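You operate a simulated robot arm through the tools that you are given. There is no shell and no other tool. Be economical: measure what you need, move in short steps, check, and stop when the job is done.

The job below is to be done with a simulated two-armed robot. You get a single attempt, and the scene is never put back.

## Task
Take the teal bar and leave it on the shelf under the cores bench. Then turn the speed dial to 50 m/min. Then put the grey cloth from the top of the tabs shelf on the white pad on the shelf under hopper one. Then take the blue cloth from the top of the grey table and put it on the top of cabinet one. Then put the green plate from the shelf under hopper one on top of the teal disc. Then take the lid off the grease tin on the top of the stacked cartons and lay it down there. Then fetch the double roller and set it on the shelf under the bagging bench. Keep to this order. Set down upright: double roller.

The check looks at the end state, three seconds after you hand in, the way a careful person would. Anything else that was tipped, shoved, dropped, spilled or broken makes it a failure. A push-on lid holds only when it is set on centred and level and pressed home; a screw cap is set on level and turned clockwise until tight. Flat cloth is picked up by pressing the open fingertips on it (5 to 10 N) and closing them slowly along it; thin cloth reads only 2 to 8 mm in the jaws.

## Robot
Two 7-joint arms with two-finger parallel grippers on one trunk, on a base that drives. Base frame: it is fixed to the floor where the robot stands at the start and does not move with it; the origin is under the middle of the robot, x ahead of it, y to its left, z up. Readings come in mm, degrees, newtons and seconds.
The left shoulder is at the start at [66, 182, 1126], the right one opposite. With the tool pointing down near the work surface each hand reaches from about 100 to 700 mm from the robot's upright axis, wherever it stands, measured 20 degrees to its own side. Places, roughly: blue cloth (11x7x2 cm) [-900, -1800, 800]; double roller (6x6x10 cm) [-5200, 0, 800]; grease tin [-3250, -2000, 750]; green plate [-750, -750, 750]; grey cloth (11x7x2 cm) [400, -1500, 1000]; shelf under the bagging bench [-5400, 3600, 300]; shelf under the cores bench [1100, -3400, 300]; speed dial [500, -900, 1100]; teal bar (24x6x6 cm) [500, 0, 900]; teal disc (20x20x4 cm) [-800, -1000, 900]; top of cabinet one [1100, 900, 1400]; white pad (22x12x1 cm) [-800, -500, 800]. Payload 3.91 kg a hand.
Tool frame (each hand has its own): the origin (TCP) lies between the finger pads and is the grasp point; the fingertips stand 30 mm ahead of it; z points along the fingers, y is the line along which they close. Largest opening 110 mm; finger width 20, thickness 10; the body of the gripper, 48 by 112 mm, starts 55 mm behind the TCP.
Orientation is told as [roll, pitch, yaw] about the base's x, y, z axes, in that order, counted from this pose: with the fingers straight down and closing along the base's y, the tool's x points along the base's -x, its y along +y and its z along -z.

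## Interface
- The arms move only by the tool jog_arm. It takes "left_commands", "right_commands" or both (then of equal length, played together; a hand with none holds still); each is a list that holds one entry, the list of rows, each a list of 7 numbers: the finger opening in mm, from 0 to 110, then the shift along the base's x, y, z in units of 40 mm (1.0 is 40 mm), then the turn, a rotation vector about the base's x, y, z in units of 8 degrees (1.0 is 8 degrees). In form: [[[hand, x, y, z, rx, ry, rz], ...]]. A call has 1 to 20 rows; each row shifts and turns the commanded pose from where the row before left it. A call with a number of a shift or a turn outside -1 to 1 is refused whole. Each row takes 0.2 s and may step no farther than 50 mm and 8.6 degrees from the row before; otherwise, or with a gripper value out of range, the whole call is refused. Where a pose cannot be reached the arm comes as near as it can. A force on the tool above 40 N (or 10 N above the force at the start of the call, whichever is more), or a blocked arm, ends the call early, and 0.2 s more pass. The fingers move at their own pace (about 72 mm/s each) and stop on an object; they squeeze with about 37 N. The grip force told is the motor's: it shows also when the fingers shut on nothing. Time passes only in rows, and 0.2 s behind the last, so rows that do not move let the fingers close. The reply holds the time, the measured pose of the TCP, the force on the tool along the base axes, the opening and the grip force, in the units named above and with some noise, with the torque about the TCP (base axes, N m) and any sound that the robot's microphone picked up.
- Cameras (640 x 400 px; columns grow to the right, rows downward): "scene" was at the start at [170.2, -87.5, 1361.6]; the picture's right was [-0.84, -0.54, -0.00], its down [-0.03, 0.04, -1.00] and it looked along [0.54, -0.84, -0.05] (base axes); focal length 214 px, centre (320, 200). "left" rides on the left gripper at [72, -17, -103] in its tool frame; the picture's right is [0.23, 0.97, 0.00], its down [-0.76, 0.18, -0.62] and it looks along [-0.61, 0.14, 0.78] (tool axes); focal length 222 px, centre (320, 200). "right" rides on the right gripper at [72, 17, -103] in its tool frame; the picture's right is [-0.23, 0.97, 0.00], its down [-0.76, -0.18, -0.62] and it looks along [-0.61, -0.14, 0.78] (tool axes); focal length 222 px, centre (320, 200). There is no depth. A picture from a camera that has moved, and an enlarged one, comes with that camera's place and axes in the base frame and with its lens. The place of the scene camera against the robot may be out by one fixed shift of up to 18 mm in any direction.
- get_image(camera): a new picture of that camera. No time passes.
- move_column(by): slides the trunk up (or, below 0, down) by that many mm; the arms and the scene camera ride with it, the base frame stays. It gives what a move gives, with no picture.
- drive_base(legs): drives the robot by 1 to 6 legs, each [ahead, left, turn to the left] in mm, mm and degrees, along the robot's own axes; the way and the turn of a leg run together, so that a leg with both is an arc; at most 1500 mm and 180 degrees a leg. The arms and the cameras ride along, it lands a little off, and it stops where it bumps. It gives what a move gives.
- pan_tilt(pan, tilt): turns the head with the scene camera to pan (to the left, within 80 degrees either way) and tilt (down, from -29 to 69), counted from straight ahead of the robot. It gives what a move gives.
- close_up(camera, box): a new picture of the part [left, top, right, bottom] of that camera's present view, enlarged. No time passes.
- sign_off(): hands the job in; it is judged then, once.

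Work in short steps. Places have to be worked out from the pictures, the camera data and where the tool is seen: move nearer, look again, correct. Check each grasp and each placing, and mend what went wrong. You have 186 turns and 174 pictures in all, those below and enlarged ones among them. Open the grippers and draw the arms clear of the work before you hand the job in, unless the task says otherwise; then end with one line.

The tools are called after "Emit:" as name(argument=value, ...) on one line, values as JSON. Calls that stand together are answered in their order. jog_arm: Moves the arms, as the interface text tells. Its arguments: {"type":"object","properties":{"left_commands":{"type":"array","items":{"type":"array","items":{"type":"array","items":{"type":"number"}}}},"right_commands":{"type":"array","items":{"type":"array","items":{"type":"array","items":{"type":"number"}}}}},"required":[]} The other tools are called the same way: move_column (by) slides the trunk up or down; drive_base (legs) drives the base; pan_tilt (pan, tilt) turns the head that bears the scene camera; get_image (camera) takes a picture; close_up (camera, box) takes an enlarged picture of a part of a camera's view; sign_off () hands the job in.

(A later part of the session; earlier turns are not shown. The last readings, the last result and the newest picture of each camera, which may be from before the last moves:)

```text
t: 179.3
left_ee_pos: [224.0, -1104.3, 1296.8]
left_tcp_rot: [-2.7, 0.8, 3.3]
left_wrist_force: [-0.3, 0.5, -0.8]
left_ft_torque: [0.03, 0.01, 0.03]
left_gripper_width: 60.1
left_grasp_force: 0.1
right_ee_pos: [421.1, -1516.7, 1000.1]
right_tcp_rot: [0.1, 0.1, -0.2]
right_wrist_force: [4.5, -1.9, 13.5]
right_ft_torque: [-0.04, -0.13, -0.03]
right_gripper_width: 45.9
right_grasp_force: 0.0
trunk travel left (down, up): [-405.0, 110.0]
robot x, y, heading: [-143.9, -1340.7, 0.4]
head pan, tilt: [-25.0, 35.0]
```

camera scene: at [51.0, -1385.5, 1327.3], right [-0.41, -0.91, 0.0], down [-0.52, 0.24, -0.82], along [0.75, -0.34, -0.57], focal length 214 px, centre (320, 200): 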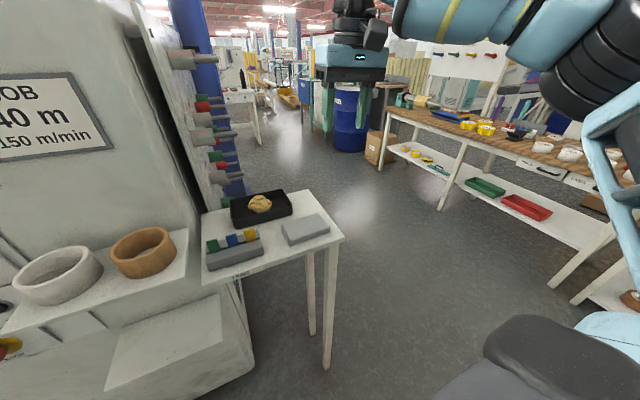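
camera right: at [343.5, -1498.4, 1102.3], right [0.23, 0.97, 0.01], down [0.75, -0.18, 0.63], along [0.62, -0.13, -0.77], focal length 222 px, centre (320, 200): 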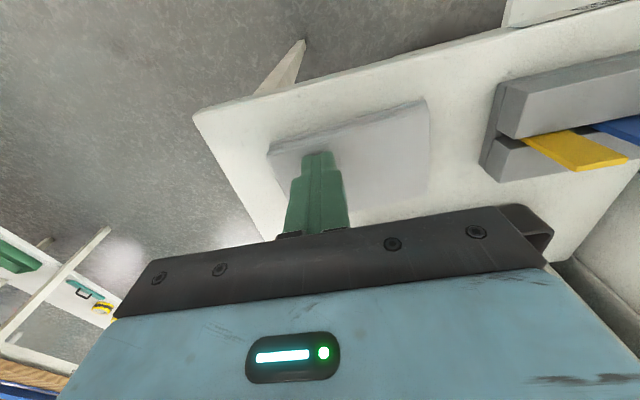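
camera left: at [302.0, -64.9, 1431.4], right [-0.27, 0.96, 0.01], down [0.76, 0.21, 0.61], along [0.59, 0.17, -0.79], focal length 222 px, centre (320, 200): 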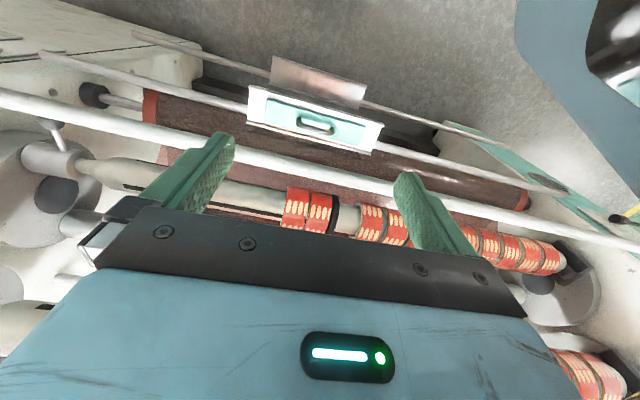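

13.5 N is a bit too much, so I ease off slightly and close at half the speed.

Emit:
jog_arm(right_commands=[[[46, 0, 0, 0.012, 0, 0, 0], [43, 0, 0, 0, 0, 0, 0], [40.5, 0, 0, 0, 0, 0, 0], [38, 0, 0, 0, 0, 0, 0], [35.5, 0, 0, 0, 0, 0, 0], [33, 0, 0, 0, 0, 0, 0], [30.5, 0, 0, 0, 0, 0, 0], [28, 0, 0, 0, 0, 0, 0], [25.5, 0, 0, 0, 0, 0, 0], [23, 0, 0, 0, 0, 0, 0], [20.5, 0, 0, 0, 0, 0, 0], [18, 0, 0, 0, 0, 0, 0], [15.5, 0, 0, 0, 0, 0, 0], [13, 0, 0, 0, 0, 0, 0], [10.5, 0, 0, 0, 0, 0, 0], [8, 0, 0, 0, 0, 0, 0], [5.5, 0, 0, 0, 0, 0, 0], [3, 0, 0, 0, 0, 0, 0], [0, 0, 0, 0, 0, 0, 0], [0, 0, 0, 0, 0, 0, 0]]])

Emit:
get_image(camera="right")

```text
t: 183.5
left_ee_pos: [224.8, -1102.3, 1297.5]
left_tcp_rot: [-2.8, 0.7, 3.4]
left_wrist_force: [0.3, -0.1, -0.5]
left_ft_torque: [0.01, -0.03, -0.01]
left_gripper_width: 60.3
left_grasp_force: 0.0
right_ee_pos: [421.2, -1517.1, 1000.0]
right_tcp_rot: [-0.1, 0.2, 0.0]
right_wrist_force: [0.2, 1.1, 17.0]
right_ft_torque: [0.07, -0.05, 0.03]
right_gripper_width: 0.0
right_grasp_force: 36.8
trunk travel left (down, up): [-405.0, 110.0]
robot x, y, heading: [-142.1, -1336.5, 0.7]
head pan, tilt: [-25.0, 35.0]
```

```text
94 pictures are left
camera right: at [346.3, -1500.6, 1103.5], right [0.23, 0.97, 0.0], down [0.76, -0.18, 0.62], along [0.6, -0.14, -0.78], focal length 222 px, centre (320, 200)
```

right: 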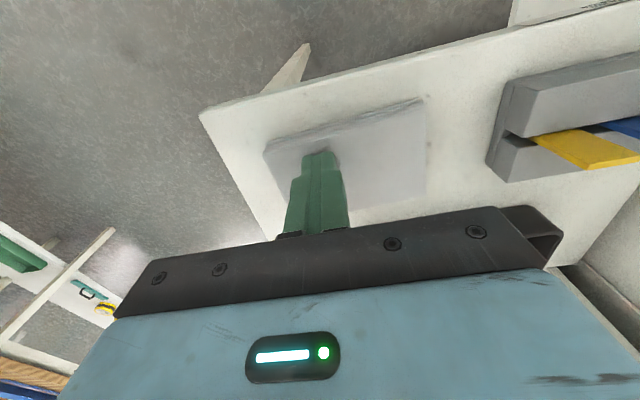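

The fingers slid over it again; the folded stack seems firm. I'll grip its 7 cm sides instead: lift, drive ahead 70 mm for reach, and yaw the hand 90° with the jaws open.

Emit:
jog_arm(right_commands=[[[0, 0, 0, 1, 0, 0, 0], [40, -0.5, 0, 1, 0, 0, 0], [80, -1, 0, 0, 0, 0, 0], [80, -0.5, 0, 0, 0, 0, 0]]])

Emit:
drive_base(legs=[[75, 0, 0]])

Emit:
jog_arm(right_commands=[[[80, 0, 0, 0, 0, 0, 0.94], [80, 0, 0, 0, 0, 0, 0.94], [80, 0, 0, 0, 0, 0, 0.94], [80, 0, 0, 0, 0, 0, 0.94], [80, 0, 0, 0, 0, 0, 0.94], [80, 0, 0, 0, 0, 0, 0.94], [80, 0, 0, 0, 0, 0, 0.94], [80, 0, 0, 0, 0, 0, 0.94], [80, 0, 0, 0, 0, 0, 0.94], [80, 0, 0, 0, 0, 0, 0.94], [80, 0, 0, 0, 0, 0, 0.94], [80, 0, 0, 0, 0, 0, 0.94]]])

Emit:
get_image(camera="right")

```text
t: 184.5
left_ee_pos: [226.3, -1103.9, 1296.9]
left_tcp_rot: [-2.7, 0.8, 3.5]
left_wrist_force: [-0.4, 0.8, 0.6]
left_ft_torque: [0.03, -0.01, 0.0]
left_gripper_width: 59.9
left_grasp_force: 0.1
right_ee_pos: [341.4, -1523.5, 1078.6]
right_tcp_rot: [0.0, 0.3, -0.1]
right_wrist_force: [0.3, -1.0, 0.2]
right_ft_torque: [0.0, 0.03, 0.01]
right_gripper_width: 80.1
right_grasp_force: 0.0
right hand out of reach, approached as far as the arm can: row 1
trunk travel left (down, up): [-405.0, 110.0]
robot x, y, heading: [-142.4, -1338.9, 0.3]
head pan, tilt: [-25.0, 35.0]
```

```text
t: 185.5
left_ee_pos: [301.6, -1102.1, 1297.8]
left_tcp_rot: [-2.7, 0.8, 3.3]
left_wrist_force: [0.4, 0.0, 0.5]
left_ft_torque: [0.0, 0.03, 0.04]
left_gripper_width: 59.8
left_grasp_force: 0.1
right_ee_pos: [417.0, -1523.1, 1077.7]
right_tcp_rot: [0.0, 0.3, 0.0]
right_wrist_force: [0.7, 0.6, -0.9]
right_ft_torque: [0.0, -0.03, -0.01]
right_gripper_width: 80.1
right_grasp_force: 0.1
trunk travel left (down, up): [-405.0, 110.0]
robot x, y, heading: [-68.9, -1336.1, 0.7]
head pan, tilt: [-25.0, 35.0]
```

```text
t: 188.1
left_ee_pos: [300.0, -1102.9, 1297.3]
left_tcp_rot: [-2.7, 0.8, 3.3]
left_wrist_force: [-0.1, 0.0, -0.5]
left_ft_torque: [-0.01, -0.03, 0.02]
left_gripper_width: 59.7
left_grasp_force: 0.0
right_ee_pos: [282.2, -1474.1, 1089.8]
right_tcp_rot: [-0.1, 0.4, 89.7]
right_wrist_force: [0.3, 0.2, 1.6]
right_ft_torque: [0.05, 0.0, 0.01]
right_gripper_width: 79.9
right_grasp_force: 0.1
right hand out of reach, approached as far as the arm can: row 8, 9, 10, 11, 12
trunk travel left (down, up): [-405.0, 110.0]
robot x, y, heading: [-68.4, -1336.6, 0.8]
head pan, tilt: [-25.0, 35.0]
```

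```text
93 pictures are left
camera right: at [264.6, -1545.4, 1194.1], right [-0.97, 0.23, 0.0], down [0.18, 0.76, 0.62], along [0.15, 0.6, -0.79], focal length 222 px, centre (320, 200)
```

right: 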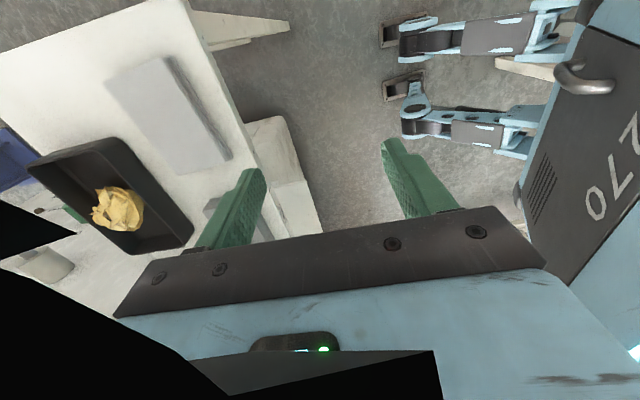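

With this yaw the arm's reach is shorter. I drive ahead 135 mm and right 38 mm to bring the jaws over the cloth.

Emit:
drive_base(legs=[[135, -38, 0]])

Emit:
get_image(camera="right")

Emit:
get_image(camera="scene")

```text
t: 189.4
left_ee_pos: [435.0, -1136.9, 1297.8]
left_tcp_rot: [-2.7, 0.8, 3.4]
left_wrist_force: [-0.4, -0.1, 0.5]
left_ft_torque: [0.0, 0.05, -0.03]
left_gripper_width: 60.1
left_grasp_force: 0.1
right_ee_pos: [418.5, -1508.7, 1090.2]
right_tcp_rot: [-0.1, 0.4, 89.7]
right_wrist_force: [0.6, 0.4, 0.0]
right_ft_torque: [-0.02, -0.02, -0.01]
right_gripper_width: 79.8
right_grasp_force: 0.0
trunk travel left (down, up): [-405.0, 110.0]
robot x, y, heading: [66.5, -1375.0, 0.6]
head pan, tilt: [-25.0, 35.0]
```

```text
92 pictures are left
camera right: at [400.3, -1581.0, 1193.9], right [-0.97, 0.23, 0.0], down [0.18, 0.76, 0.62], along [0.15, 0.6, -0.79], focal length 222 px, centre (320, 200)
```

right: 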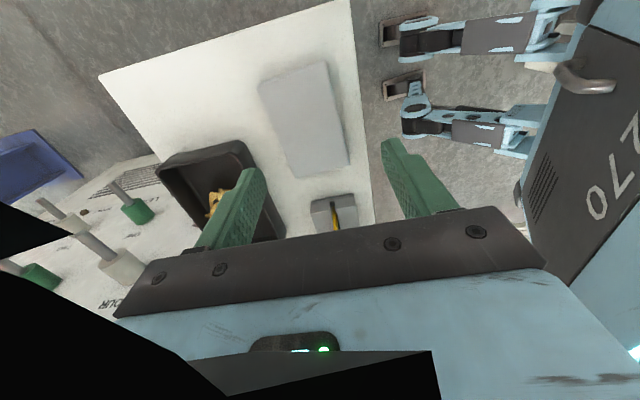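

```text
91 pictures are left
camera scene: at [260.3, -1420.5, 1327.2], right [-0.41, -0.91, 0.0], down [-0.52, 0.24, -0.82], along [0.75, -0.34, -0.57], focal length 214 px, centre (320, 200)
```

scene: 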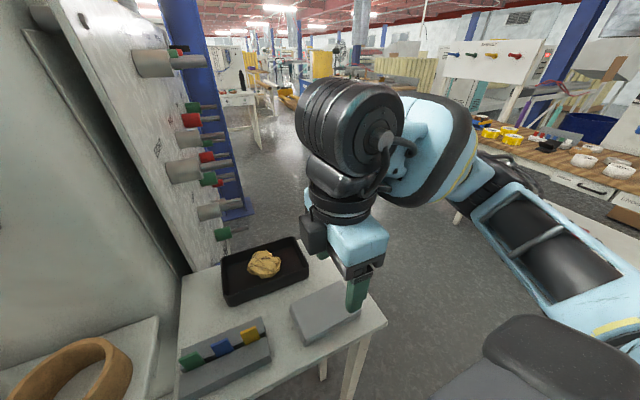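

The cloth centre is at (433, -1514), so I shift +15 mm in x and descend.

Emit:
drive_base(legs=[[15, -4, 0]])

Emit:
jog_arm(right_commands=[[[84, 0, 0, -0.6, 0, 0, 0], [84, 0, 0, -0.6, 0, 0, 0], [84, 0, 0, -0.5, 0, 0, 0]]])

Emit:
get_image(camera="right")

Emit:
close_up(camera="scene", box=[210, 210, 410, 350])

```text
t: 190.2
left_ee_pos: [447.4, -1141.2, 1298.7]
left_tcp_rot: [-2.8, 0.7, 3.4]
left_wrist_force: [0.2, -0.6, 0.4]
left_ft_torque: [-0.01, 0.02, -0.03]
left_gripper_width: 60.1
left_grasp_force: 0.1
right_ee_pos: [431.4, -1512.6, 1089.8]
right_tcp_rot: [-0.1, 0.3, 89.7]
right_wrist_force: [0.3, -0.1, 0.3]
right_ft_torque: [0.02, 0.0, 0.03]
right_gripper_width: 80.0
right_grasp_force: 0.0
trunk travel left (down, up): [-405.0, 110.0]
robot x, y, heading: [81.2, -1374.8, 0.6]
head pan, tilt: [-25.0, 35.0]
```

```text
t: 191.0
left_ee_pos: [448.6, -1141.9, 1299.2]
left_tcp_rot: [-2.7, 0.6, 3.3]
left_wrist_force: [0.5, 0.2, 0.2]
left_ft_torque: [0.04, -0.04, 0.02]
left_gripper_width: 59.9
left_grasp_force: 0.0
right_ee_pos: [421.9, -1506.4, 1023.5]
right_tcp_rot: [-0.1, 0.3, 89.6]
right_wrist_force: [-0.1, 0.1, -0.1]
right_ft_torque: [-0.04, 0.04, -0.02]
right_gripper_width: 83.9
right_grasp_force: 0.1
right hand out of reach, approached as far as the arm can: row 1, 2, 3
trunk travel left (down, up): [-405.0, 110.0]
robot x, y, heading: [83.0, -1378.9, 0.4]
head pan, tilt: [-25.0, 35.0]
```

```text
90 pictures are left
camera right: at [403.1, -1579.4, 1127.6], right [-0.97, 0.24, 0.0], down [0.18, 0.76, 0.62], along [0.15, 0.6, -0.79], focal length 222 px, centre (320, 200)
```

right: 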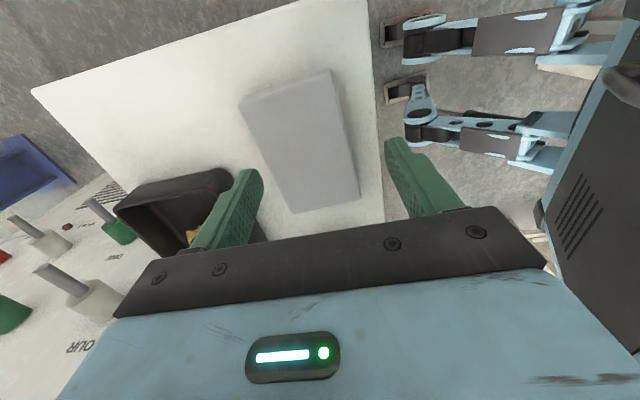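

```text
2.86 times, centred on (310, 280) of scene
camera zoom: at [274.1, -1424.3, 1327.2], right [-0.41, -0.91, 0.0], down [-0.52, 0.24, -0.82], along [0.75, -0.34, -0.57], focal length 613 px, centre (349, -29)
```

zoom: 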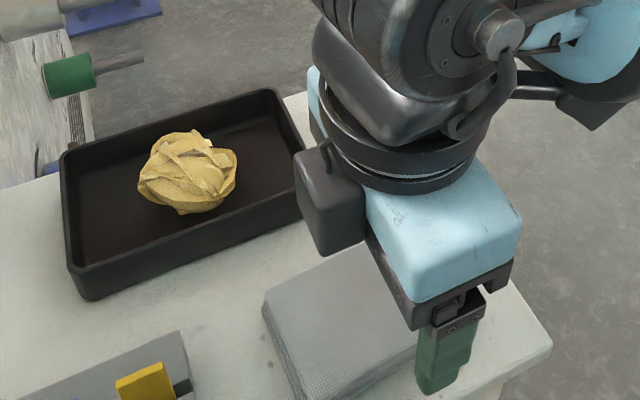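

The arm drifted 10 mm back. I correct with the base and use the trunk for the last of the descent.

Emit:
drive_base(legs=[[14, -4, 0]])

Emit:
move_column(by=-20)

Emit:
get_image(camera="right")

```text
t: 191.8
left_ee_pos: [461.9, -1146.5, 1298.2]
left_tcp_rot: [-2.9, 0.5, 3.4]
left_wrist_force: [0.2, -0.1, 0.7]
left_ft_torque: [0.01, 0.01, 0.02]
left_gripper_width: 60.4
left_grasp_force: 0.2
right_ee_pos: [435.1, -1509.8, 1023.3]
right_tcp_rot: [-0.1, 0.3, 89.4]
right_wrist_force: [-0.1, 0.3, -1.0]
right_ft_torque: [0.01, -0.01, 0.0]
right_gripper_width: 83.8
right_grasp_force: 0.2
trunk travel left (down, up): [-405.0, 110.0]
robot x, y, heading: [91.9, -1385.0, 0.5]
head pan, tilt: [-25.0, 35.0]
```

```text
t: 192.4
left_ee_pos: [463.2, -1145.8, 1277.1]
left_tcp_rot: [-2.8, 0.7, 3.3]
left_wrist_force: [0.8, -0.7, -0.2]
left_ft_torque: [0.03, 0.0, -0.03]
left_gripper_width: 60.0
left_grasp_force: 0.1
right_ee_pos: [436.1, -1511.5, 1003.6]
right_tcp_rot: [-0.4, 0.4, 89.5]
right_wrist_force: [0.6, 0.7, -1.0]
right_ft_torque: [-0.02, -0.01, -0.03]
right_gripper_width: 84.1
right_grasp_force: 0.1
trunk travel left (down, up): [-385.0, 130.0]
robot x, y, heading: [96.0, -1378.5, 0.4]
head pan, tilt: [-25.0, 35.0]
```

```text
88 pictures are left
camera right: at [416.6, -1583.3, 1107.9], right [-0.97, 0.24, -0.01], down [0.18, 0.76, 0.62], along [0.15, 0.6, -0.79], focal length 222 px, centre (320, 200)
```

right: 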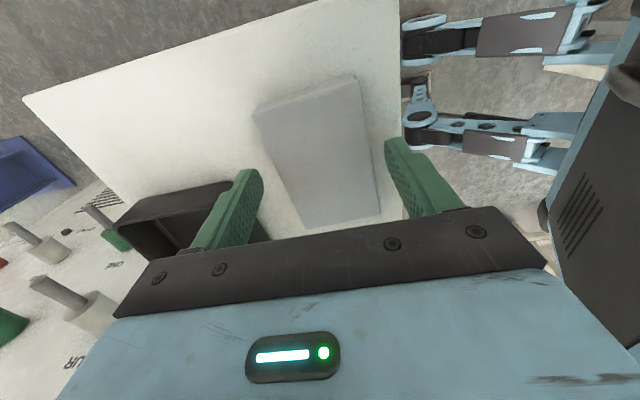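

Aligned within about 3 mm. I narrow the jaws to 78 mm to keep clear of the tray, lower 18 mm and close.

Emit:
jog_arm(right_commands=[[[78, 0, 0, 0, 0, 0, 0], [78, 0, 0, 0, 0, 0, 0]]])

Emit:
move_column(by=-17)

Emit:
get_image(camera="right")

```text
t: 193.0
left_ee_pos: [462.9, -1145.4, 1277.6]
left_tcp_rot: [-2.7, 0.7, 3.4]
left_wrist_force: [0.0, -0.1, -1.0]
left_ft_torque: [-0.02, -0.03, -0.01]
left_gripper_width: 60.5
left_grasp_force: 0.0
right_ee_pos: [436.3, -1510.8, 1003.9]
right_tcp_rot: [-0.1, 0.4, 89.6]
right_wrist_force: [0.8, -1.0, 0.6]
right_ft_torque: [0.0, 0.0, -0.01]
right_gripper_width: 77.6
right_grasp_force: 0.0
trunk travel left (down, up): [-385.0, 130.0]
robot x, y, heading: [93.8, -1382.9, 0.5]
head pan, tilt: [-25.0, 35.0]
```

```text
t: 193.7
left_ee_pos: [462.4, -1144.4, 1260.0]
left_tcp_rot: [-2.8, 0.6, 3.5]
left_wrist_force: [0.7, -0.8, 0.0]
left_ft_torque: [0.01, -0.01, 0.03]
left_gripper_width: 59.8
left_grasp_force: 0.0
right_ee_pos: [435.3, -1511.5, 988.2]
right_tcp_rot: [-0.2, 0.5, 89.5]
right_wrist_force: [-0.2, 0.4, -0.2]
right_ft_torque: [0.01, -0.03, -0.02]
right_gripper_width: 77.8
right_grasp_force: 0.1
trunk travel left (down, up): [-368.0, 147.0]
robot x, y, heading: [98.0, -1382.5, 0.4]
head pan, tilt: [-25.0, 35.0]
```

```text
87 pictures are left
camera right: at [416.3, -1583.2, 1090.8], right [-0.97, 0.24, -0.01], down [0.18, 0.76, 0.62], along [0.15, 0.6, -0.79], focal length 222 px, centre (320, 200)
```

right: 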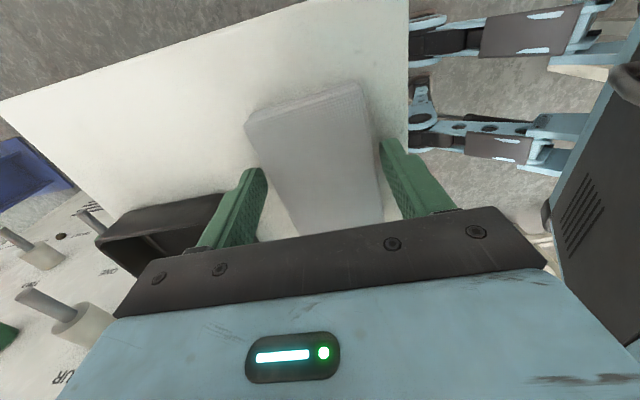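

The fingers straddle the cloth with no contact. I close slowly on its sides.

Emit:
jog_arm(right_commands=[[[70, 0, 0, 0, 0, 0, 0], [64, 0, 0, 0, 0, 0, 0], [58, 0, 0, 0, 0, 0, 0], [52, 0, 0, 0, 0, 0, 0], [46, 0, 0, 0, 0, 0, 0], [40, 0, 0, 0, 0, 0, 0], [34, 0, 0, 0, 0, 0, 0], [28, 0, 0, 0, 0, 0, 0], [20, 0, 0, 0, 0, 0, 0], [10, 0, 0, 0, 0, 0, 0], [0, 0, 0, 0, 0, 0, 0], [0, 0, 0, 0, 0, 0, 0]]])

Emit:
get_image(camera="right")

```text
t: 196.3
left_ee_pos: [462.8, -1145.6, 1259.2]
left_tcp_rot: [-2.8, 0.6, 3.5]
left_wrist_force: [-0.7, -0.7, 0.2]
left_ft_torque: [-0.02, -0.01, -0.01]
left_gripper_width: 60.3
left_grasp_force: 0.0
right_ee_pos: [436.6, -1510.8, 987.1]
right_tcp_rot: [-0.2, 0.3, 89.5]
right_wrist_force: [0.3, 0.3, 1.5]
right_ft_torque: [0.0, 0.03, 0.04]
right_gripper_width: 67.9
right_grasp_force: 37.3
trunk travel left (down, up): [-368.0, 147.0]
robot x, y, heading: [91.2, -1379.9, 0.4]
head pan, tilt: [-25.0, 35.0]
```

```text
86 pictures are left
camera right: at [416.6, -1583.1, 1090.8], right [-0.97, 0.24, 0.0], down [0.18, 0.76, 0.62], along [0.15, 0.6, -0.79], focal length 222 px, centre (320, 200)
```

right: 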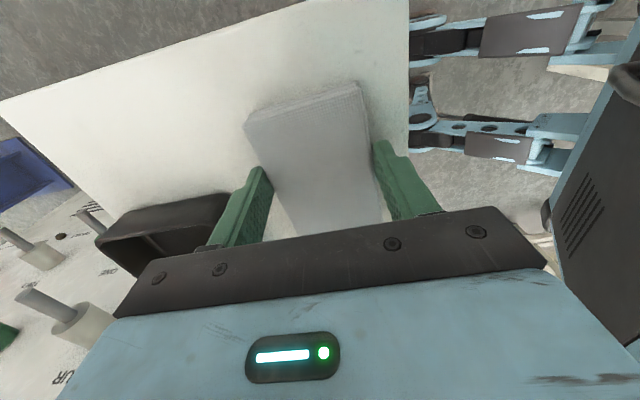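

It holds as a firm stack at 67.9 mm. I lift with the trunk.

Emit:
move_column(by=60)

Emit:
get_image(camera="right")

```text
t: 197.3
left_ee_pos: [463.9, -1146.0, 1320.3]
left_tcp_rot: [-2.8, 0.9, 3.4]
left_wrist_force: [-0.5, -0.2, -0.4]
left_ft_torque: [0.06, 0.0, -0.01]
left_gripper_width: 60.0
left_grasp_force: 0.1
right_ee_pos: [434.0, -1510.4, 1057.6]
right_tcp_rot: [-2.1, 0.5, 89.2]
right_wrist_force: [-0.7, 0.3, -0.4]
right_ft_torque: [0.0, 0.04, 0.01]
right_gripper_width: 67.7
right_grasp_force: 37.0
trunk travel left (down, up): [-428.0, 87.0]
robot x, y, heading: [95.9, -1383.9, 0.7]
head pan, tilt: [-25.0, 35.0]
```

```text
85 pictures are left
camera right: at [411.2, -1582.5, 1161.1], right [-0.97, 0.24, -0.04], down [0.16, 0.76, 0.62], along [0.18, 0.6, -0.78], focal length 222 px, centre (320, 200)
```

right: 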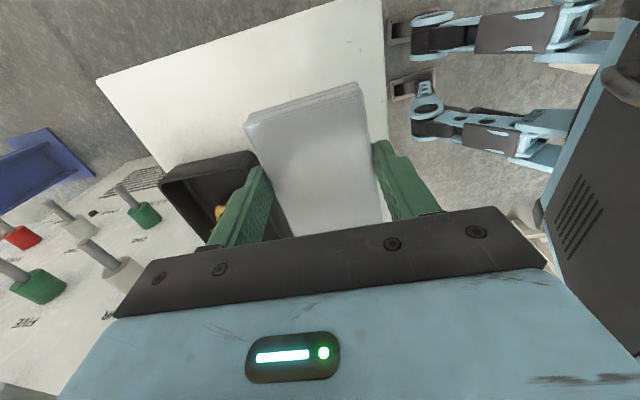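

The cloth is in the hand. I back out to the open area, turn round to face hopper one, and look.

Emit:
drive_base(legs=[[-100, 0, 0], [0, -480, 0], [0, 0, 180]])

Emit:
drive_base(legs=[[-60, 600, 0]])

Emit:
pan_tilt(pan=-30, tilt=25)

Emit:
get_image(camera="scene")

```text
t: 210.2
left_ee_pos: [-363.9, -2120.3, 1319.6]
left_tcp_rot: [-2.9, 0.7, -174.6]
left_wrist_force: [0.3, 0.3, -0.1]
left_ft_torque: [0.02, -0.04, 0.03]
left_gripper_width: 59.9
left_grasp_force: 0.1
right_ee_pos: [-348.5, -1754.6, 1058.3]
right_tcp_rot: [-2.2, 0.4, -88.6]
right_wrist_force: [0.4, 0.5, -0.1]
right_ft_torque: [0.03, 0.04, -0.02]
right_gripper_width: 66.7
right_grasp_force: 37.5
trunk travel left (down, up): [-428.0, 87.0]
robot x, y, heading: [-0.1, -1869.0, -177.5]
head pan, tilt: [-25.0, 35.0]
```

```text
t: 216.0
left_ee_pos: [-277.0, -2720.7, 1321.3]
left_tcp_rot: [-2.8, 0.7, -174.6]
left_wrist_force: [-0.9, 0.0, 0.4]
left_ft_torque: [0.0, 0.01, 0.0]
left_gripper_width: 60.1
left_grasp_force: 0.0
right_ee_pos: [-261.1, -2356.7, 1059.3]
right_tcp_rot: [-2.2, 0.4, -88.6]
right_wrist_force: [0.2, -0.5, 0.2]
right_ft_torque: [0.05, 0.02, -0.01]
right_gripper_width: 66.9
right_grasp_force: 36.5
trunk travel left (down, up): [-428.0, 87.0]
robot x, y, heading: [84.4, -2472.6, -177.5]
head pan, tilt: [-25.0, 35.0]
```

```text
t: 216.7
left_ee_pos: [-277.1, -2721.4, 1319.7]
left_tcp_rot: [-2.7, 0.7, -174.6]
left_wrist_force: [0.3, -1.3, -0.2]
left_ft_torque: [0.05, -0.02, 0.0]
left_gripper_width: 59.9
left_grasp_force: 0.0
right_ee_pos: [-261.5, -2355.6, 1058.4]
right_tcp_rot: [-2.1, 0.4, -88.6]
right_wrist_force: [-0.7, -0.2, -0.9]
right_ft_torque: [-0.01, 0.01, -0.02]
right_gripper_width: 66.9
right_grasp_force: 37.2
trunk travel left (down, up): [-428.0, 87.0]
robot x, y, heading: [82.6, -2472.7, -177.6]
head pan, tilt: [-30.0, 25.0]
```

```text
84 pictures are left
camera scene: at [-95.8, -2445.6, 1370.3], right [0.46, 0.89, 0.0], down [0.38, -0.19, -0.91], along [-0.8, 0.42, -0.42], focal length 214 px, centre (320, 200)
```

scene: 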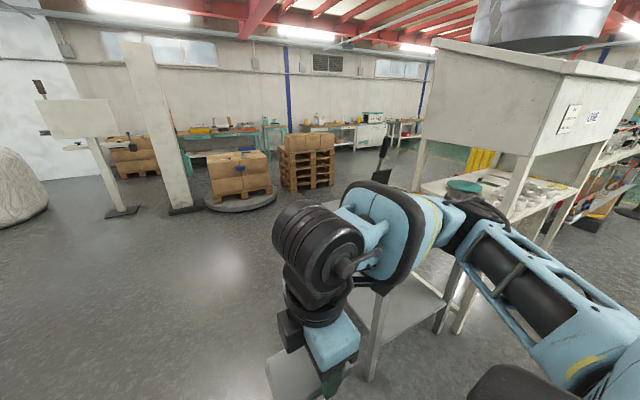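

I strafed the wrong way, though the view shows that the hopper is open beneath. I straighten the heading and strafe right, up to the pad.

Emit:
drive_base(legs=[[45, 0, -2.4], [0, -970, 0], [0, -970, 0]])

Emit:
pan_tilt(pan=0, tilt=30)

Emit:
get_image(camera="scene")

```text
t: 234.5
left_ee_pos: [-320.2, -771.1, 1320.0]
left_tcp_rot: [-2.8, 0.7, -176.9]
left_wrist_force: [-0.3, -0.6, 0.9]
left_ft_torque: [0.0, -0.01, 0.01]
left_gripper_width: 60.1
left_grasp_force: 0.1
right_ee_pos: [-290.0, -406.6, 1056.6]
right_tcp_rot: [-2.3, 0.4, -90.9]
right_wrist_force: [-0.3, 0.0, -0.6]
right_ft_torque: [0.01, -0.02, -0.01]
right_gripper_width: 66.9
right_grasp_force: 36.9
trunk travel left (down, up): [-428.0, 87.0]
robot x, y, heading: [47.3, -537.5, -179.6]
head pan, tilt: [-30.0, 25.0]
```

```text
t: 235.4
left_ee_pos: [-320.7, -773.5, 1320.9]
left_tcp_rot: [-2.8, 0.8, -176.9]
left_wrist_force: [0.2, -0.3, -0.9]
left_ft_torque: [0.05, 0.0, -0.03]
left_gripper_width: 60.0
left_grasp_force: 0.1
right_ee_pos: [-290.6, -406.5, 1057.9]
right_tcp_rot: [-2.2, 0.4, -91.0]
right_wrist_force: [0.6, -0.2, -0.6]
right_ft_torque: [0.02, -0.01, 0.0]
right_gripper_width: 66.5
right_grasp_force: 37.0
trunk travel left (down, up): [-428.0, 87.0]
robot x, y, heading: [50.9, -537.6, -179.6]
head pan, tilt: [0.0, 30.0]
```

```text
83 pictures are left
camera scene: at [-138.4, -549.7, 1362.4], right [0.0, 1.0, 0.0], down [0.5, 0.0, -0.87], along [-0.87, 0.0, -0.5], focal length 214 px, centre (320, 200)
```

scene: 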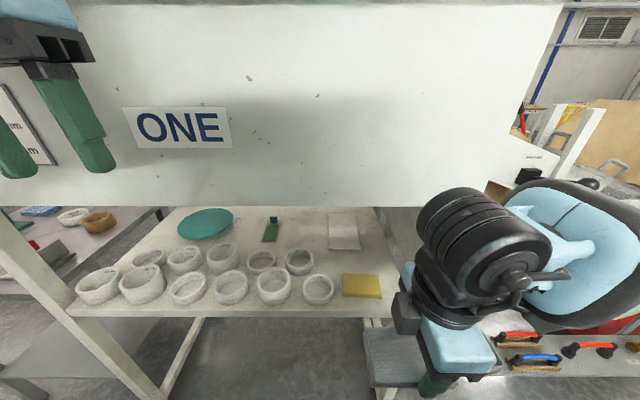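

Emit:
close_up(camera="scene", box=[60, 190, 420, 330])

Emit:
close_up(camera="scene", box=[230, 195, 400, 310])

```text
1.78 times, centred on (240, 260) of scene
camera zoom: at [-138.4, -549.7, 1362.4], right [0.0, 1.0, 0.0], down [0.5, 0.0, -0.87], along [-0.87, 0.0, -0.5], focal length 381 px, centre (462, 93)
```

zoom: 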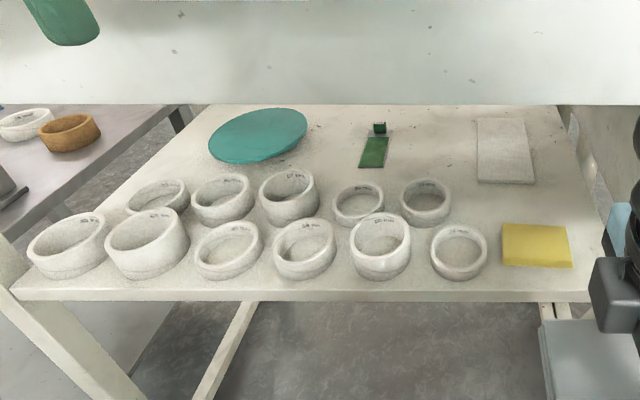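

```text
3.48 times, centred on (315, 252) of scene
camera zoom: at [-138.4, -549.7, 1362.4], right [0.0, 1.0, 0.0], down [0.5, 0.0, -0.87], along [-0.87, 0.0, -0.5], focal length 746 px, centre (337, 17)
```

zoom: 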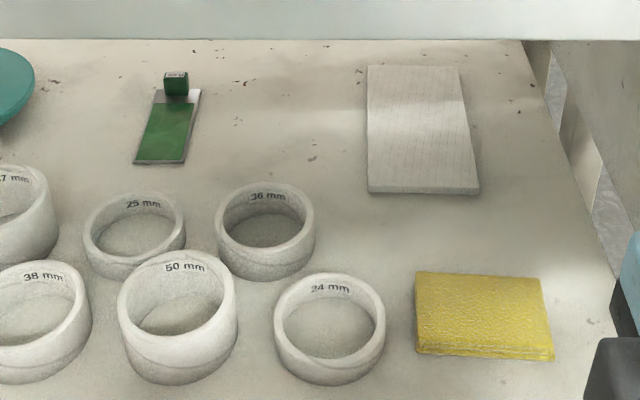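

The pad lies at about (-843, -455, 815), well under the hopper (underside z≈1170). I tuck the left hand and yaw the right hand back, so the cloth's long side points inward and the arm can stretch straight under.

Emit:
jog_arm(left_commands=[[[60, 1, 0, 0, 0, 0, 0], [60, 1, 0, 0, 0, 0, 0], [60, 1, 0, 0, 0, 0, 0], [60, 1, 0, 0, 0, 0, 0], [60, 0.5, 0, 0, 0, 0, 0], [60, 0, 0, 0, 0, 0, 0], [60, 0, 0, 0, 0, 0, 0], [60, 0, 0, 0, 0, 0, 0], [60, 0, 0, 0, 0, 0, 0], [60, 0, 0, 0, 0, 0, 0], [60, 0, 0, 0, 0, 0, 0], [60, 0, 0, 0, 0, 0, 0]]], right_commands=[[[0, 0, 0, 0, 0, 0, -0.94], [0, 0, 0, 0, 0, 0, -0.94], [0, 0, 0, 0, 0, 0, -0.94], [0, 0, 0, 0, 0, 0, -0.94], [0, 0, 0, 0, 0, 0, -0.94], [0, 0, 0, 0, 0, 0, -0.94], [0, 0, 0, 0, 0, 0, -0.94], [0, 0, 0, 0, 0, 0, -0.94], [0, 0, 0, 0, 0, 0, -0.94], [0, 0, 0, 0, 0, 0, -0.94], [0, 0, 0, 0, 0, 0, -0.94], [0, 0, 0, 0, 0, 0, -0.94]]])

Emit:
drive_base(legs=[[0, 100, 0]])

Emit:
move_column(by=-190)

Emit:
get_image(camera="scene")

```text
t: 238.0
left_ee_pos: [-141.1, -773.0, 1319.1]
left_tcp_rot: [-2.8, 0.8, -176.9]
left_wrist_force: [-0.4, -0.8, 0.4]
left_ft_torque: [-0.02, 0.01, -0.01]
left_gripper_width: 59.9
left_grasp_force: 0.1
right_ee_pos: [-289.2, -406.6, 1058.7]
right_tcp_rot: [-2.3, 0.5, 178.6]
right_wrist_force: [-0.7, 0.4, -0.4]
right_ft_torque: [0.03, -0.01, 0.02]
right_gripper_width: 66.9
right_grasp_force: 37.0
trunk travel left (down, up): [-428.0, 87.0]
robot x, y, heading: [46.3, -535.8, -179.7]
head pan, tilt: [0.0, 30.0]
```

```text
t: 239.6
left_ee_pos: [-139.5, -871.8, 1320.1]
left_tcp_rot: [-2.8, 0.6, -177.0]
left_wrist_force: [-0.9, 0.5, -0.6]
left_ft_torque: [-0.02, -0.01, -0.01]
left_gripper_width: 60.0
left_grasp_force: 0.1
right_ee_pos: [-289.6, -506.5, 1057.4]
right_tcp_rot: [-2.2, 0.4, 178.8]
right_wrist_force: [0.6, -1.0, 0.0]
right_ft_torque: [-0.04, 0.02, -0.04]
right_gripper_width: 66.6
right_grasp_force: 37.2
trunk travel left (down, up): [-428.0, 87.0]
robot x, y, heading: [50.7, -640.5, -179.6]
head pan, tilt: [0.0, 30.0]
```

```text
t: 241.7
left_ee_pos: [-139.8, -871.0, 1129.6]
left_tcp_rot: [-2.9, 0.8, -176.9]
left_wrist_force: [0.5, 0.1, 1.0]
left_ft_torque: [0.01, 0.01, 0.01]
left_gripper_width: 60.1
left_grasp_force: 0.0
right_ee_pos: [-289.2, -507.5, 867.8]
right_tcp_rot: [-2.2, 0.4, 178.8]
right_wrist_force: [0.4, 0.0, -0.8]
right_ft_torque: [-0.01, 0.0, 0.0]
right_gripper_width: 66.7
right_grasp_force: 37.0
trunk travel left (down, up): [-238.0, 277.0]
robot x, y, heading: [45.2, -632.9, -179.9]
head pan, tilt: [0.0, 30.0]
```

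```text
80 pictures are left
camera scene: at [-201.2, -649.3, 1161.5], right [0.0, 1.0, 0.0], down [0.5, 0.0, -0.87], along [-0.87, 0.0, -0.5], focal length 214 px, centre (320, 200)
```

scene: 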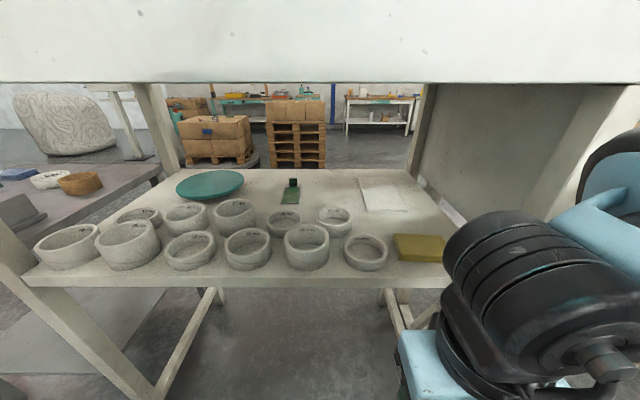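

Emit:
close_up(camera="scene", box=[330, 150, 470, 300])

```text
2.67 times, centred on (400, 225) of scene
camera zoom: at [-201.2, -649.3, 1161.5], right [0.0, 1.0, 0.0], down [0.5, 0.0, -0.87], along [-0.87, 0.0, -0.5], focal length 572 px, centre (107, 133)
```

zoom: 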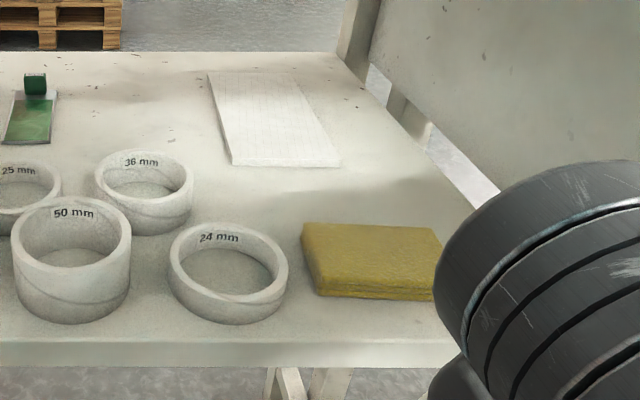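

From this view the pad's top is at z≈819, centre (-853, -446). I lower the trunk 60 mm more, raise the hand to compensate, line up in y, and drive closer.

Emit:
jog_arm(right_commands=[[[0, 0, 0, 1, 0.28, 0, 0], [0, 0, 0, 0.9, 0, 0, 0]]])

Emit:
move_column(by=-60)

Emit:
drive_base(legs=[[0, -58, 0], [190, 0, 0]])

Emit:
get_image(camera="scene")

```text
t: 242.3
left_ee_pos: [-140.1, -871.1, 1128.6]
left_tcp_rot: [-2.9, 0.8, -176.8]
left_wrist_force: [0.2, 0.7, -0.1]
left_ft_torque: [0.02, 0.01, 0.0]
left_gripper_width: 60.0
left_grasp_force: 0.2
right_ee_pos: [-289.0, -506.9, 944.0]
right_tcp_rot: [-4.3, 0.4, 178.7]
right_wrist_force: [-0.5, 0.4, 0.0]
right_ft_torque: [0.0, 0.02, 0.02]
right_gripper_width: 66.9
right_grasp_force: 36.9
trunk travel left (down, up): [-238.0, 277.0]
robot x, y, heading: [51.4, -637.6, -179.7]
head pan, tilt: [0.0, 30.0]
```

```text
t: 243.3
left_ee_pos: [-147.4, -869.3, 1064.9]
left_tcp_rot: [-3.1, 1.7, -176.9]
left_wrist_force: [-0.1, 0.3, 0.1]
left_ft_torque: [0.03, 0.0, 0.0]
left_gripper_width: 59.6
left_grasp_force: 0.0
right_ee_pos: [-288.2, -506.5, 883.7]
right_tcp_rot: [-4.4, 0.5, 178.8]
right_wrist_force: [0.4, -0.2, -0.4]
right_ft_torque: [0.04, 0.0, 0.01]
right_gripper_width: 66.7
right_grasp_force: 36.9
trunk travel left (down, up): [-178.0, 337.0]
robot x, y, heading: [48.0, -637.3, -179.8]
head pan, tilt: [0.0, 30.0]
```

```text
t: 245.6
left_ee_pos: [-313.5, -810.9, 1071.6]
left_tcp_rot: [-3.0, 0.4, -176.9]
left_wrist_force: [0.0, -0.1, -0.7]
left_ft_torque: [0.02, 0.01, -0.01]
left_gripper_width: 60.2
left_grasp_force: 0.1
right_ee_pos: [-452.9, -445.1, 889.6]
right_tcp_rot: [-5.2, -1.5, -179.7]
right_wrist_force: [-0.4, 0.3, 0.1]
right_ft_torque: [0.01, -0.03, 0.0]
right_gripper_width: 66.8
right_grasp_force: 36.7
trunk travel left (down, up): [-178.0, 337.0]
robot x, y, heading: [-140.0, -585.4, -179.6]
head pan, tilt: [0.0, 30.0]
```

```text
78 pictures are left
camera scene: at [-388.8, -590.3, 1101.2], right [0.0, 1.0, 0.0], down [0.48, 0.0, -0.88], along [-0.88, 0.0, -0.48], focal length 214 px, centre (320, 200)
```

scene: 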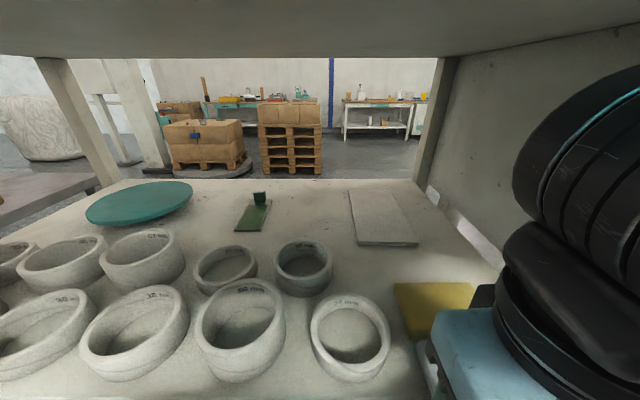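

The camera now looks under the hopper. I correct the 5° roll and reach in with the right arm.

Emit:
jog_arm(right_commands=[[[0, -1, 0, 0, -0.3, 0, 0], [0, -1, 0, 0, -0.35, 0, 0], [0, -1, 0, 0, 0, 0, 0], [0, -1, 0, 0, 0, 0, 0], [0, -1, 0, 0, 0, 0, 0]]])

Emit:
get_image(camera="scene")

```text
t: 246.3
left_ee_pos: [-300.1, -815.2, 1070.2]
left_tcp_rot: [-3.5, 0.1, -177.8]
left_wrist_force: [0.5, 0.6, 0.5]
left_ft_torque: [0.09, 0.08, -0.01]
left_gripper_width: 59.8
left_grasp_force: 0.0
right_ee_pos: [-481.3, -442.0, 880.3]
right_tcp_rot: [-5.6, -1.3, -171.2]
right_wrist_force: [-1.0, -0.1, 0.6]
right_ft_torque: [-0.01, -0.04, -0.03]
right_gripper_width: 67.1
right_grasp_force: 37.1
trunk travel left (down, up): [-178.0, 337.0]
robot x, y, heading: [-128.1, -579.1, 179.2]
head pan, tilt: [0.0, 30.0]
stopped in row 3 (right hand): the arm was blocked; the commanded pose is now the measured one
```

```text
77 pictures are left
camera scene: at [-371.4, -594.6, 1102.8], right [0.01, 1.0, 0.0], down [0.47, 0.0, -0.88], along [-0.88, 0.01, -0.47], focal length 214 px, centre (320, 200)
```

scene: 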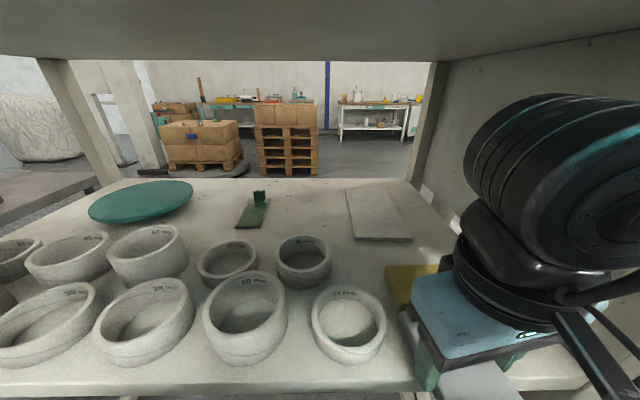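

The elbow is hitting the hopper's front wall. I back off, lower the trunk fully so that the elbow passes below z 1157, and raise the hand to compensate.

Emit:
drive_base(legs=[[-130, 0, 0.8]])

Emit:
jog_arm(right_commands=[[[0, 0, 0, 1, -0.35, 0, -0.55], [0, 0, 0, 1, -0.35, 0, -0.55], [0, 0, 0, 1, 0, 0, 0], [0, 0, 0, 1, 0, 0, 0], [0, 0, 0, 0.3, 0, 0, 0]]])

Emit:
move_column(by=-170)

Emit:
pan_tilt(pan=-50, tilt=0)

Emit:
get_image(camera="scene")

```text
t: 247.3
left_ee_pos: [-285.0, -813.5, 1065.0]
left_tcp_rot: [-3.0, 1.7, -177.0]
left_wrist_force: [-0.1, 1.2, -0.4]
left_ft_torque: [-0.01, 0.0, 0.02]
left_gripper_width: 59.9
left_grasp_force: 0.0
right_ee_pos: [-475.9, -444.0, 873.2]
right_tcp_rot: [-3.8, -0.2, -172.1]
right_wrist_force: [0.6, 1.5, 7.9]
right_ft_torque: [-0.22, 0.01, -0.02]
right_gripper_width: 67.4
right_grasp_force: 37.1
trunk travel left (down, up): [-178.0, 337.0]
robot x, y, heading: [-91.3, -578.6, -180.1]
head pan, tilt: [0.0, 30.0]
stopped in leg 1: the force on the tool passed its limit at 96 N (the readings are from after the stop); the commanded pose is now the measured one
```

```text
t: 247.9
left_ee_pos: [-280.9, -813.1, 1068.5]
left_tcp_rot: [-3.1, 1.4, -176.7]
left_wrist_force: [1.1, 0.3, 0.2]
left_ft_torque: [0.0, 0.11, 0.01]
left_gripper_width: 59.8
left_grasp_force: 0.0
right_ee_pos: [-437.1, -432.9, 910.8]
right_tcp_rot: [-3.9, 4.2, -175.8]
right_wrist_force: [1.1, -0.2, 0.0]
right_ft_torque: [-0.02, 0.07, 0.0]
right_gripper_width: 67.5
right_grasp_force: 37.3
trunk travel left (down, up): [-178.0, 337.0]
robot x, y, heading: [-90.7, -581.2, -179.8]
head pan, tilt: [0.0, 30.0]
stopped in row 3 (right hand): the force on the tool passed its limit at 56 N (the readings are from after the stop); the commanded pose is now the measured one
```

```text
t: 249.1
left_ee_pos: [-321.6, -814.3, 941.4]
left_tcp_rot: [-3.1, 6.4, -176.6]
left_wrist_force: [0.9, 0.0, -0.4]
left_ft_torque: [-0.03, 0.06, 0.0]
left_gripper_width: 60.1
left_grasp_force: 0.0
right_ee_pos: [-437.9, -433.2, 796.6]
right_tcp_rot: [-3.9, 5.5, -175.9]
right_wrist_force: [21.8, -4.6, 9.0]
right_ft_torque: [0.37, 1.33, -0.18]
right_gripper_width: 67.4
right_grasp_force: 37.2
trunk travel left (down, up): [-70.0, 444.0]
robot x, y, heading: [-88.3, -582.8, -179.6]
head pan, tilt: [0.0, 30.0]
stopped: the force on the tool passed its limit at 78 N (the readings are from after the stop); the commanded pose is now the measured one
```

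```text
t: 250.3
left_ee_pos: [-321.1, -814.3, 940.6]
left_tcp_rot: [-3.0, 6.3, -176.7]
left_wrist_force: [-0.4, 0.5, -1.0]
left_ft_torque: [0.01, 0.0, 0.03]
left_gripper_width: 60.1
left_grasp_force: 0.0
right_ee_pos: [-439.6, -434.8, 798.7]
right_tcp_rot: [-4.0, 5.3, -175.8]
right_wrist_force: [2.3, -1.6, 2.1]
right_ft_torque: [0.12, 0.2, -0.06]
right_gripper_width: 67.6
right_grasp_force: 37.3
trunk travel left (down, up): [-70.0, 444.0]
robot x, y, heading: [-90.6, -579.7, -179.8]
head pan, tilt: [-50.0, 0.0]
```

```text
76 pictures are left
camera scene: at [-404.3, -579.3, 976.6], right [0.17, 0.99, 0.0], down [0.4, -0.07, -0.91], along [-0.9, 0.15, -0.41], focal length 214 px, centre (320, 200)
```

scene: 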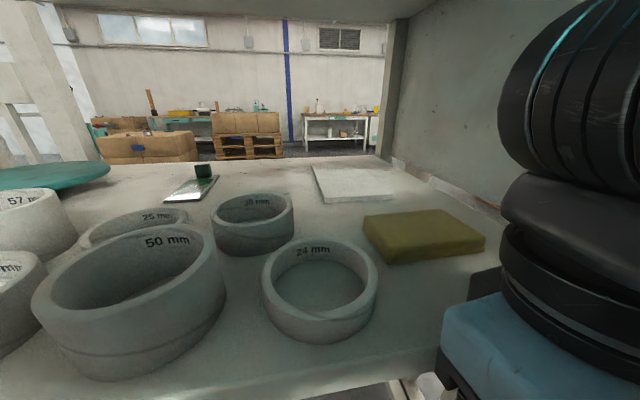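

Several contacts happened, but nothing on the shelf has moved and the cloth is still held. I re-centre the head and back out into the aisle to get clear.

Emit:
pan_tilt(pan=0, tilt=30)

Emit:
drive_base(legs=[[-150, 0, 0]])

Emit:
get_image(camera="scene")

Emit:
get_image(camera="right")

```text
t: 251.5
left_ee_pos: [-321.8, -814.3, 941.1]
left_tcp_rot: [-3.0, 6.4, -176.8]
left_wrist_force: [0.4, 0.2, 0.8]
left_ft_torque: [0.03, -0.04, -0.01]
left_gripper_width: 60.0
left_grasp_force: 0.0
right_ee_pos: [-442.4, -431.7, 798.8]
right_tcp_rot: [-4.0, 5.3, -176.0]
right_wrist_force: [17.7, 7.3, 19.0]
right_ft_torque: [0.13, 1.5, -0.7]
right_gripper_width: 67.2
right_grasp_force: 37.1
trunk travel left (down, up): [-70.0, 444.0]
robot x, y, heading: [-87.9, -579.2, -179.7]
head pan, tilt: [0.0, 30.0]
```

```text
t: 252.9
left_ee_pos: [-175.4, -813.4, 941.6]
left_tcp_rot: [-3.0, 6.5, -176.6]
left_wrist_force: [0.7, 0.4, -1.1]
left_ft_torque: [-0.02, 0.01, -0.02]
left_gripper_width: 60.2
left_grasp_force: 0.0
right_ee_pos: [-294.0, -431.8, 796.9]
right_tcp_rot: [-3.9, 5.5, -175.9]
right_wrist_force: [0.2, -0.7, 0.1]
right_ft_torque: [0.01, -0.02, 0.02]
right_gripper_width: 67.1
right_grasp_force: 36.5
trunk travel left (down, up): [-70.0, 444.0]
robot x, y, heading: [55.0, -579.9, -179.7]
head pan, tilt: [0.0, 30.0]
```

```text
75 pictures are left
camera scene: at [-258.7, -592.3, 968.2], right [0.01, 1.0, 0.0], down [0.49, -0.01, -0.87], along [-0.87, 0.01, -0.49], focal length 214 px, centre (320, 200)
```

scene: 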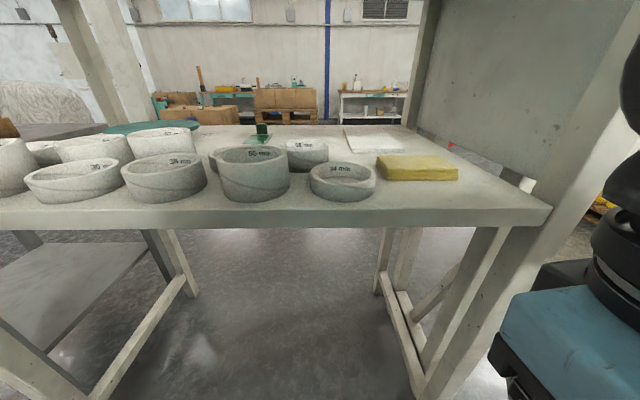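

```text
74 pictures are left
camera right: at [-231.4, -452.8, 906.3], right [-0.15, -0.98, -0.09], down [-0.83, 0.08, 0.56], along [-0.54, 0.16, -0.82], focal length 222 px, centre (320, 200)
```

right: 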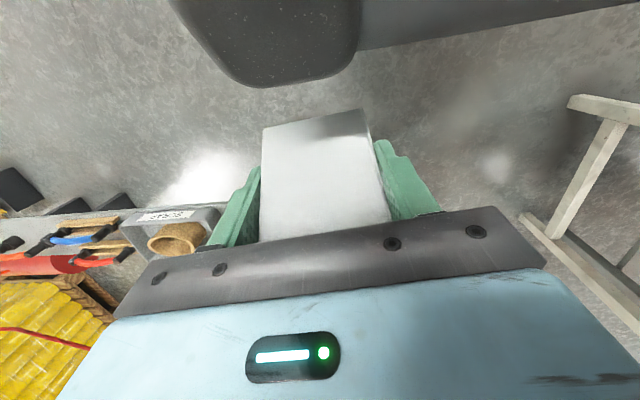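

The cause is clear: the hopper's front-right post (y≈-280) was in the way of the right elbow. I shift the robot 170 mm to -y so the forearm comes in diagonally past the post, then level the hand.

Emit:
drive_base(legs=[[0, 170, 0]])

Emit:
move_column(by=75)

Emit:
jog_arm(right_commands=[[[0, 0, 0.8, 0.4, -0.49, 0.69, -0.5], [0, -0.4, 0.8, 0, 0, 0, 0], [0, -0.6, 0.7, 0, 0, 0, 0], [0, -0.6, 0.7, 0, 0, 0, 0], [0, -0.8, 0.6, 0, 0, 0, 0], [0, -1, 0, 0, 0, 0, 0]]])

Emit:
get_image(camera="scene")

```text
t: 255.0
left_ee_pos: [-174.1, -985.2, 940.0]
left_tcp_rot: [-2.9, 6.5, -176.7]
left_wrist_force: [-0.6, -0.6, -0.2]
left_ft_torque: [0.0, -0.05, -0.01]
left_gripper_width: 60.0
left_grasp_force: 0.0
right_ee_pos: [-293.5, -604.4, 797.8]
right_tcp_rot: [-3.9, 5.6, -175.8]
right_wrist_force: [0.2, 0.5, -0.4]
right_ft_torque: [-0.01, 0.02, 0.01]
right_gripper_width: 67.4
right_grasp_force: 37.5
trunk travel left (down, up): [-70.0, 444.0]
robot x, y, heading: [60.9, -751.2, -179.9]
head pan, tilt: [0.0, 30.0]
```

```text
t: 256.1
left_ee_pos: [-174.7, -984.5, 1014.7]
left_tcp_rot: [-3.0, 6.6, -176.6]
left_wrist_force: [-0.2, 0.6, 0.3]
left_ft_torque: [-0.02, -0.01, 0.03]
left_gripper_width: 59.8
left_grasp_force: 0.0
right_ee_pos: [-294.3, -603.1, 871.5]
right_tcp_rot: [-4.0, 5.6, -175.8]
right_wrist_force: [-0.3, -0.3, -0.5]
right_ft_torque: [-0.02, -0.04, -0.01]
right_gripper_width: 67.0
right_grasp_force: 36.9
trunk travel left (down, up): [-145.0, 369.0]
robot x, y, heading: [59.1, -753.2, -179.6]
head pan, tilt: [0.0, 30.0]
```

```text
t: 257.5
left_ee_pos: [-175.4, -985.1, 1015.2]
left_tcp_rot: [-3.0, 6.6, -176.7]
left_wrist_force: [0.6, 0.7, -0.4]
left_ft_torque: [0.03, 0.0, 0.0]
left_gripper_width: 59.9
left_grasp_force: 0.1
right_ee_pos: [-430.7, -457.4, 886.7]
right_tcp_rot: [-0.2, -0.1, -179.8]
right_wrist_force: [-0.4, 0.3, 0.4]
right_ft_torque: [0.01, 0.0, -0.03]
right_gripper_width: 67.4
right_grasp_force: 37.0
trunk travel left (down, up): [-145.0, 369.0]
robot x, y, heading: [60.4, -753.9, -179.4]
head pan, tilt: [0.0, 30.0]
```

```text
73 pictures are left
camera scene: at [-227.3, -765.3, 1055.0], right [-0.01, 1.0, 0.0], down [0.5, 0.0, -0.87], along [-0.87, -0.01, -0.5], focal length 214 px, centre (320, 200)
```

scene: 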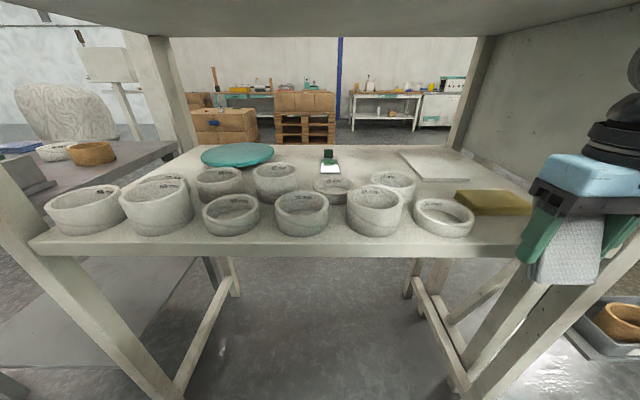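

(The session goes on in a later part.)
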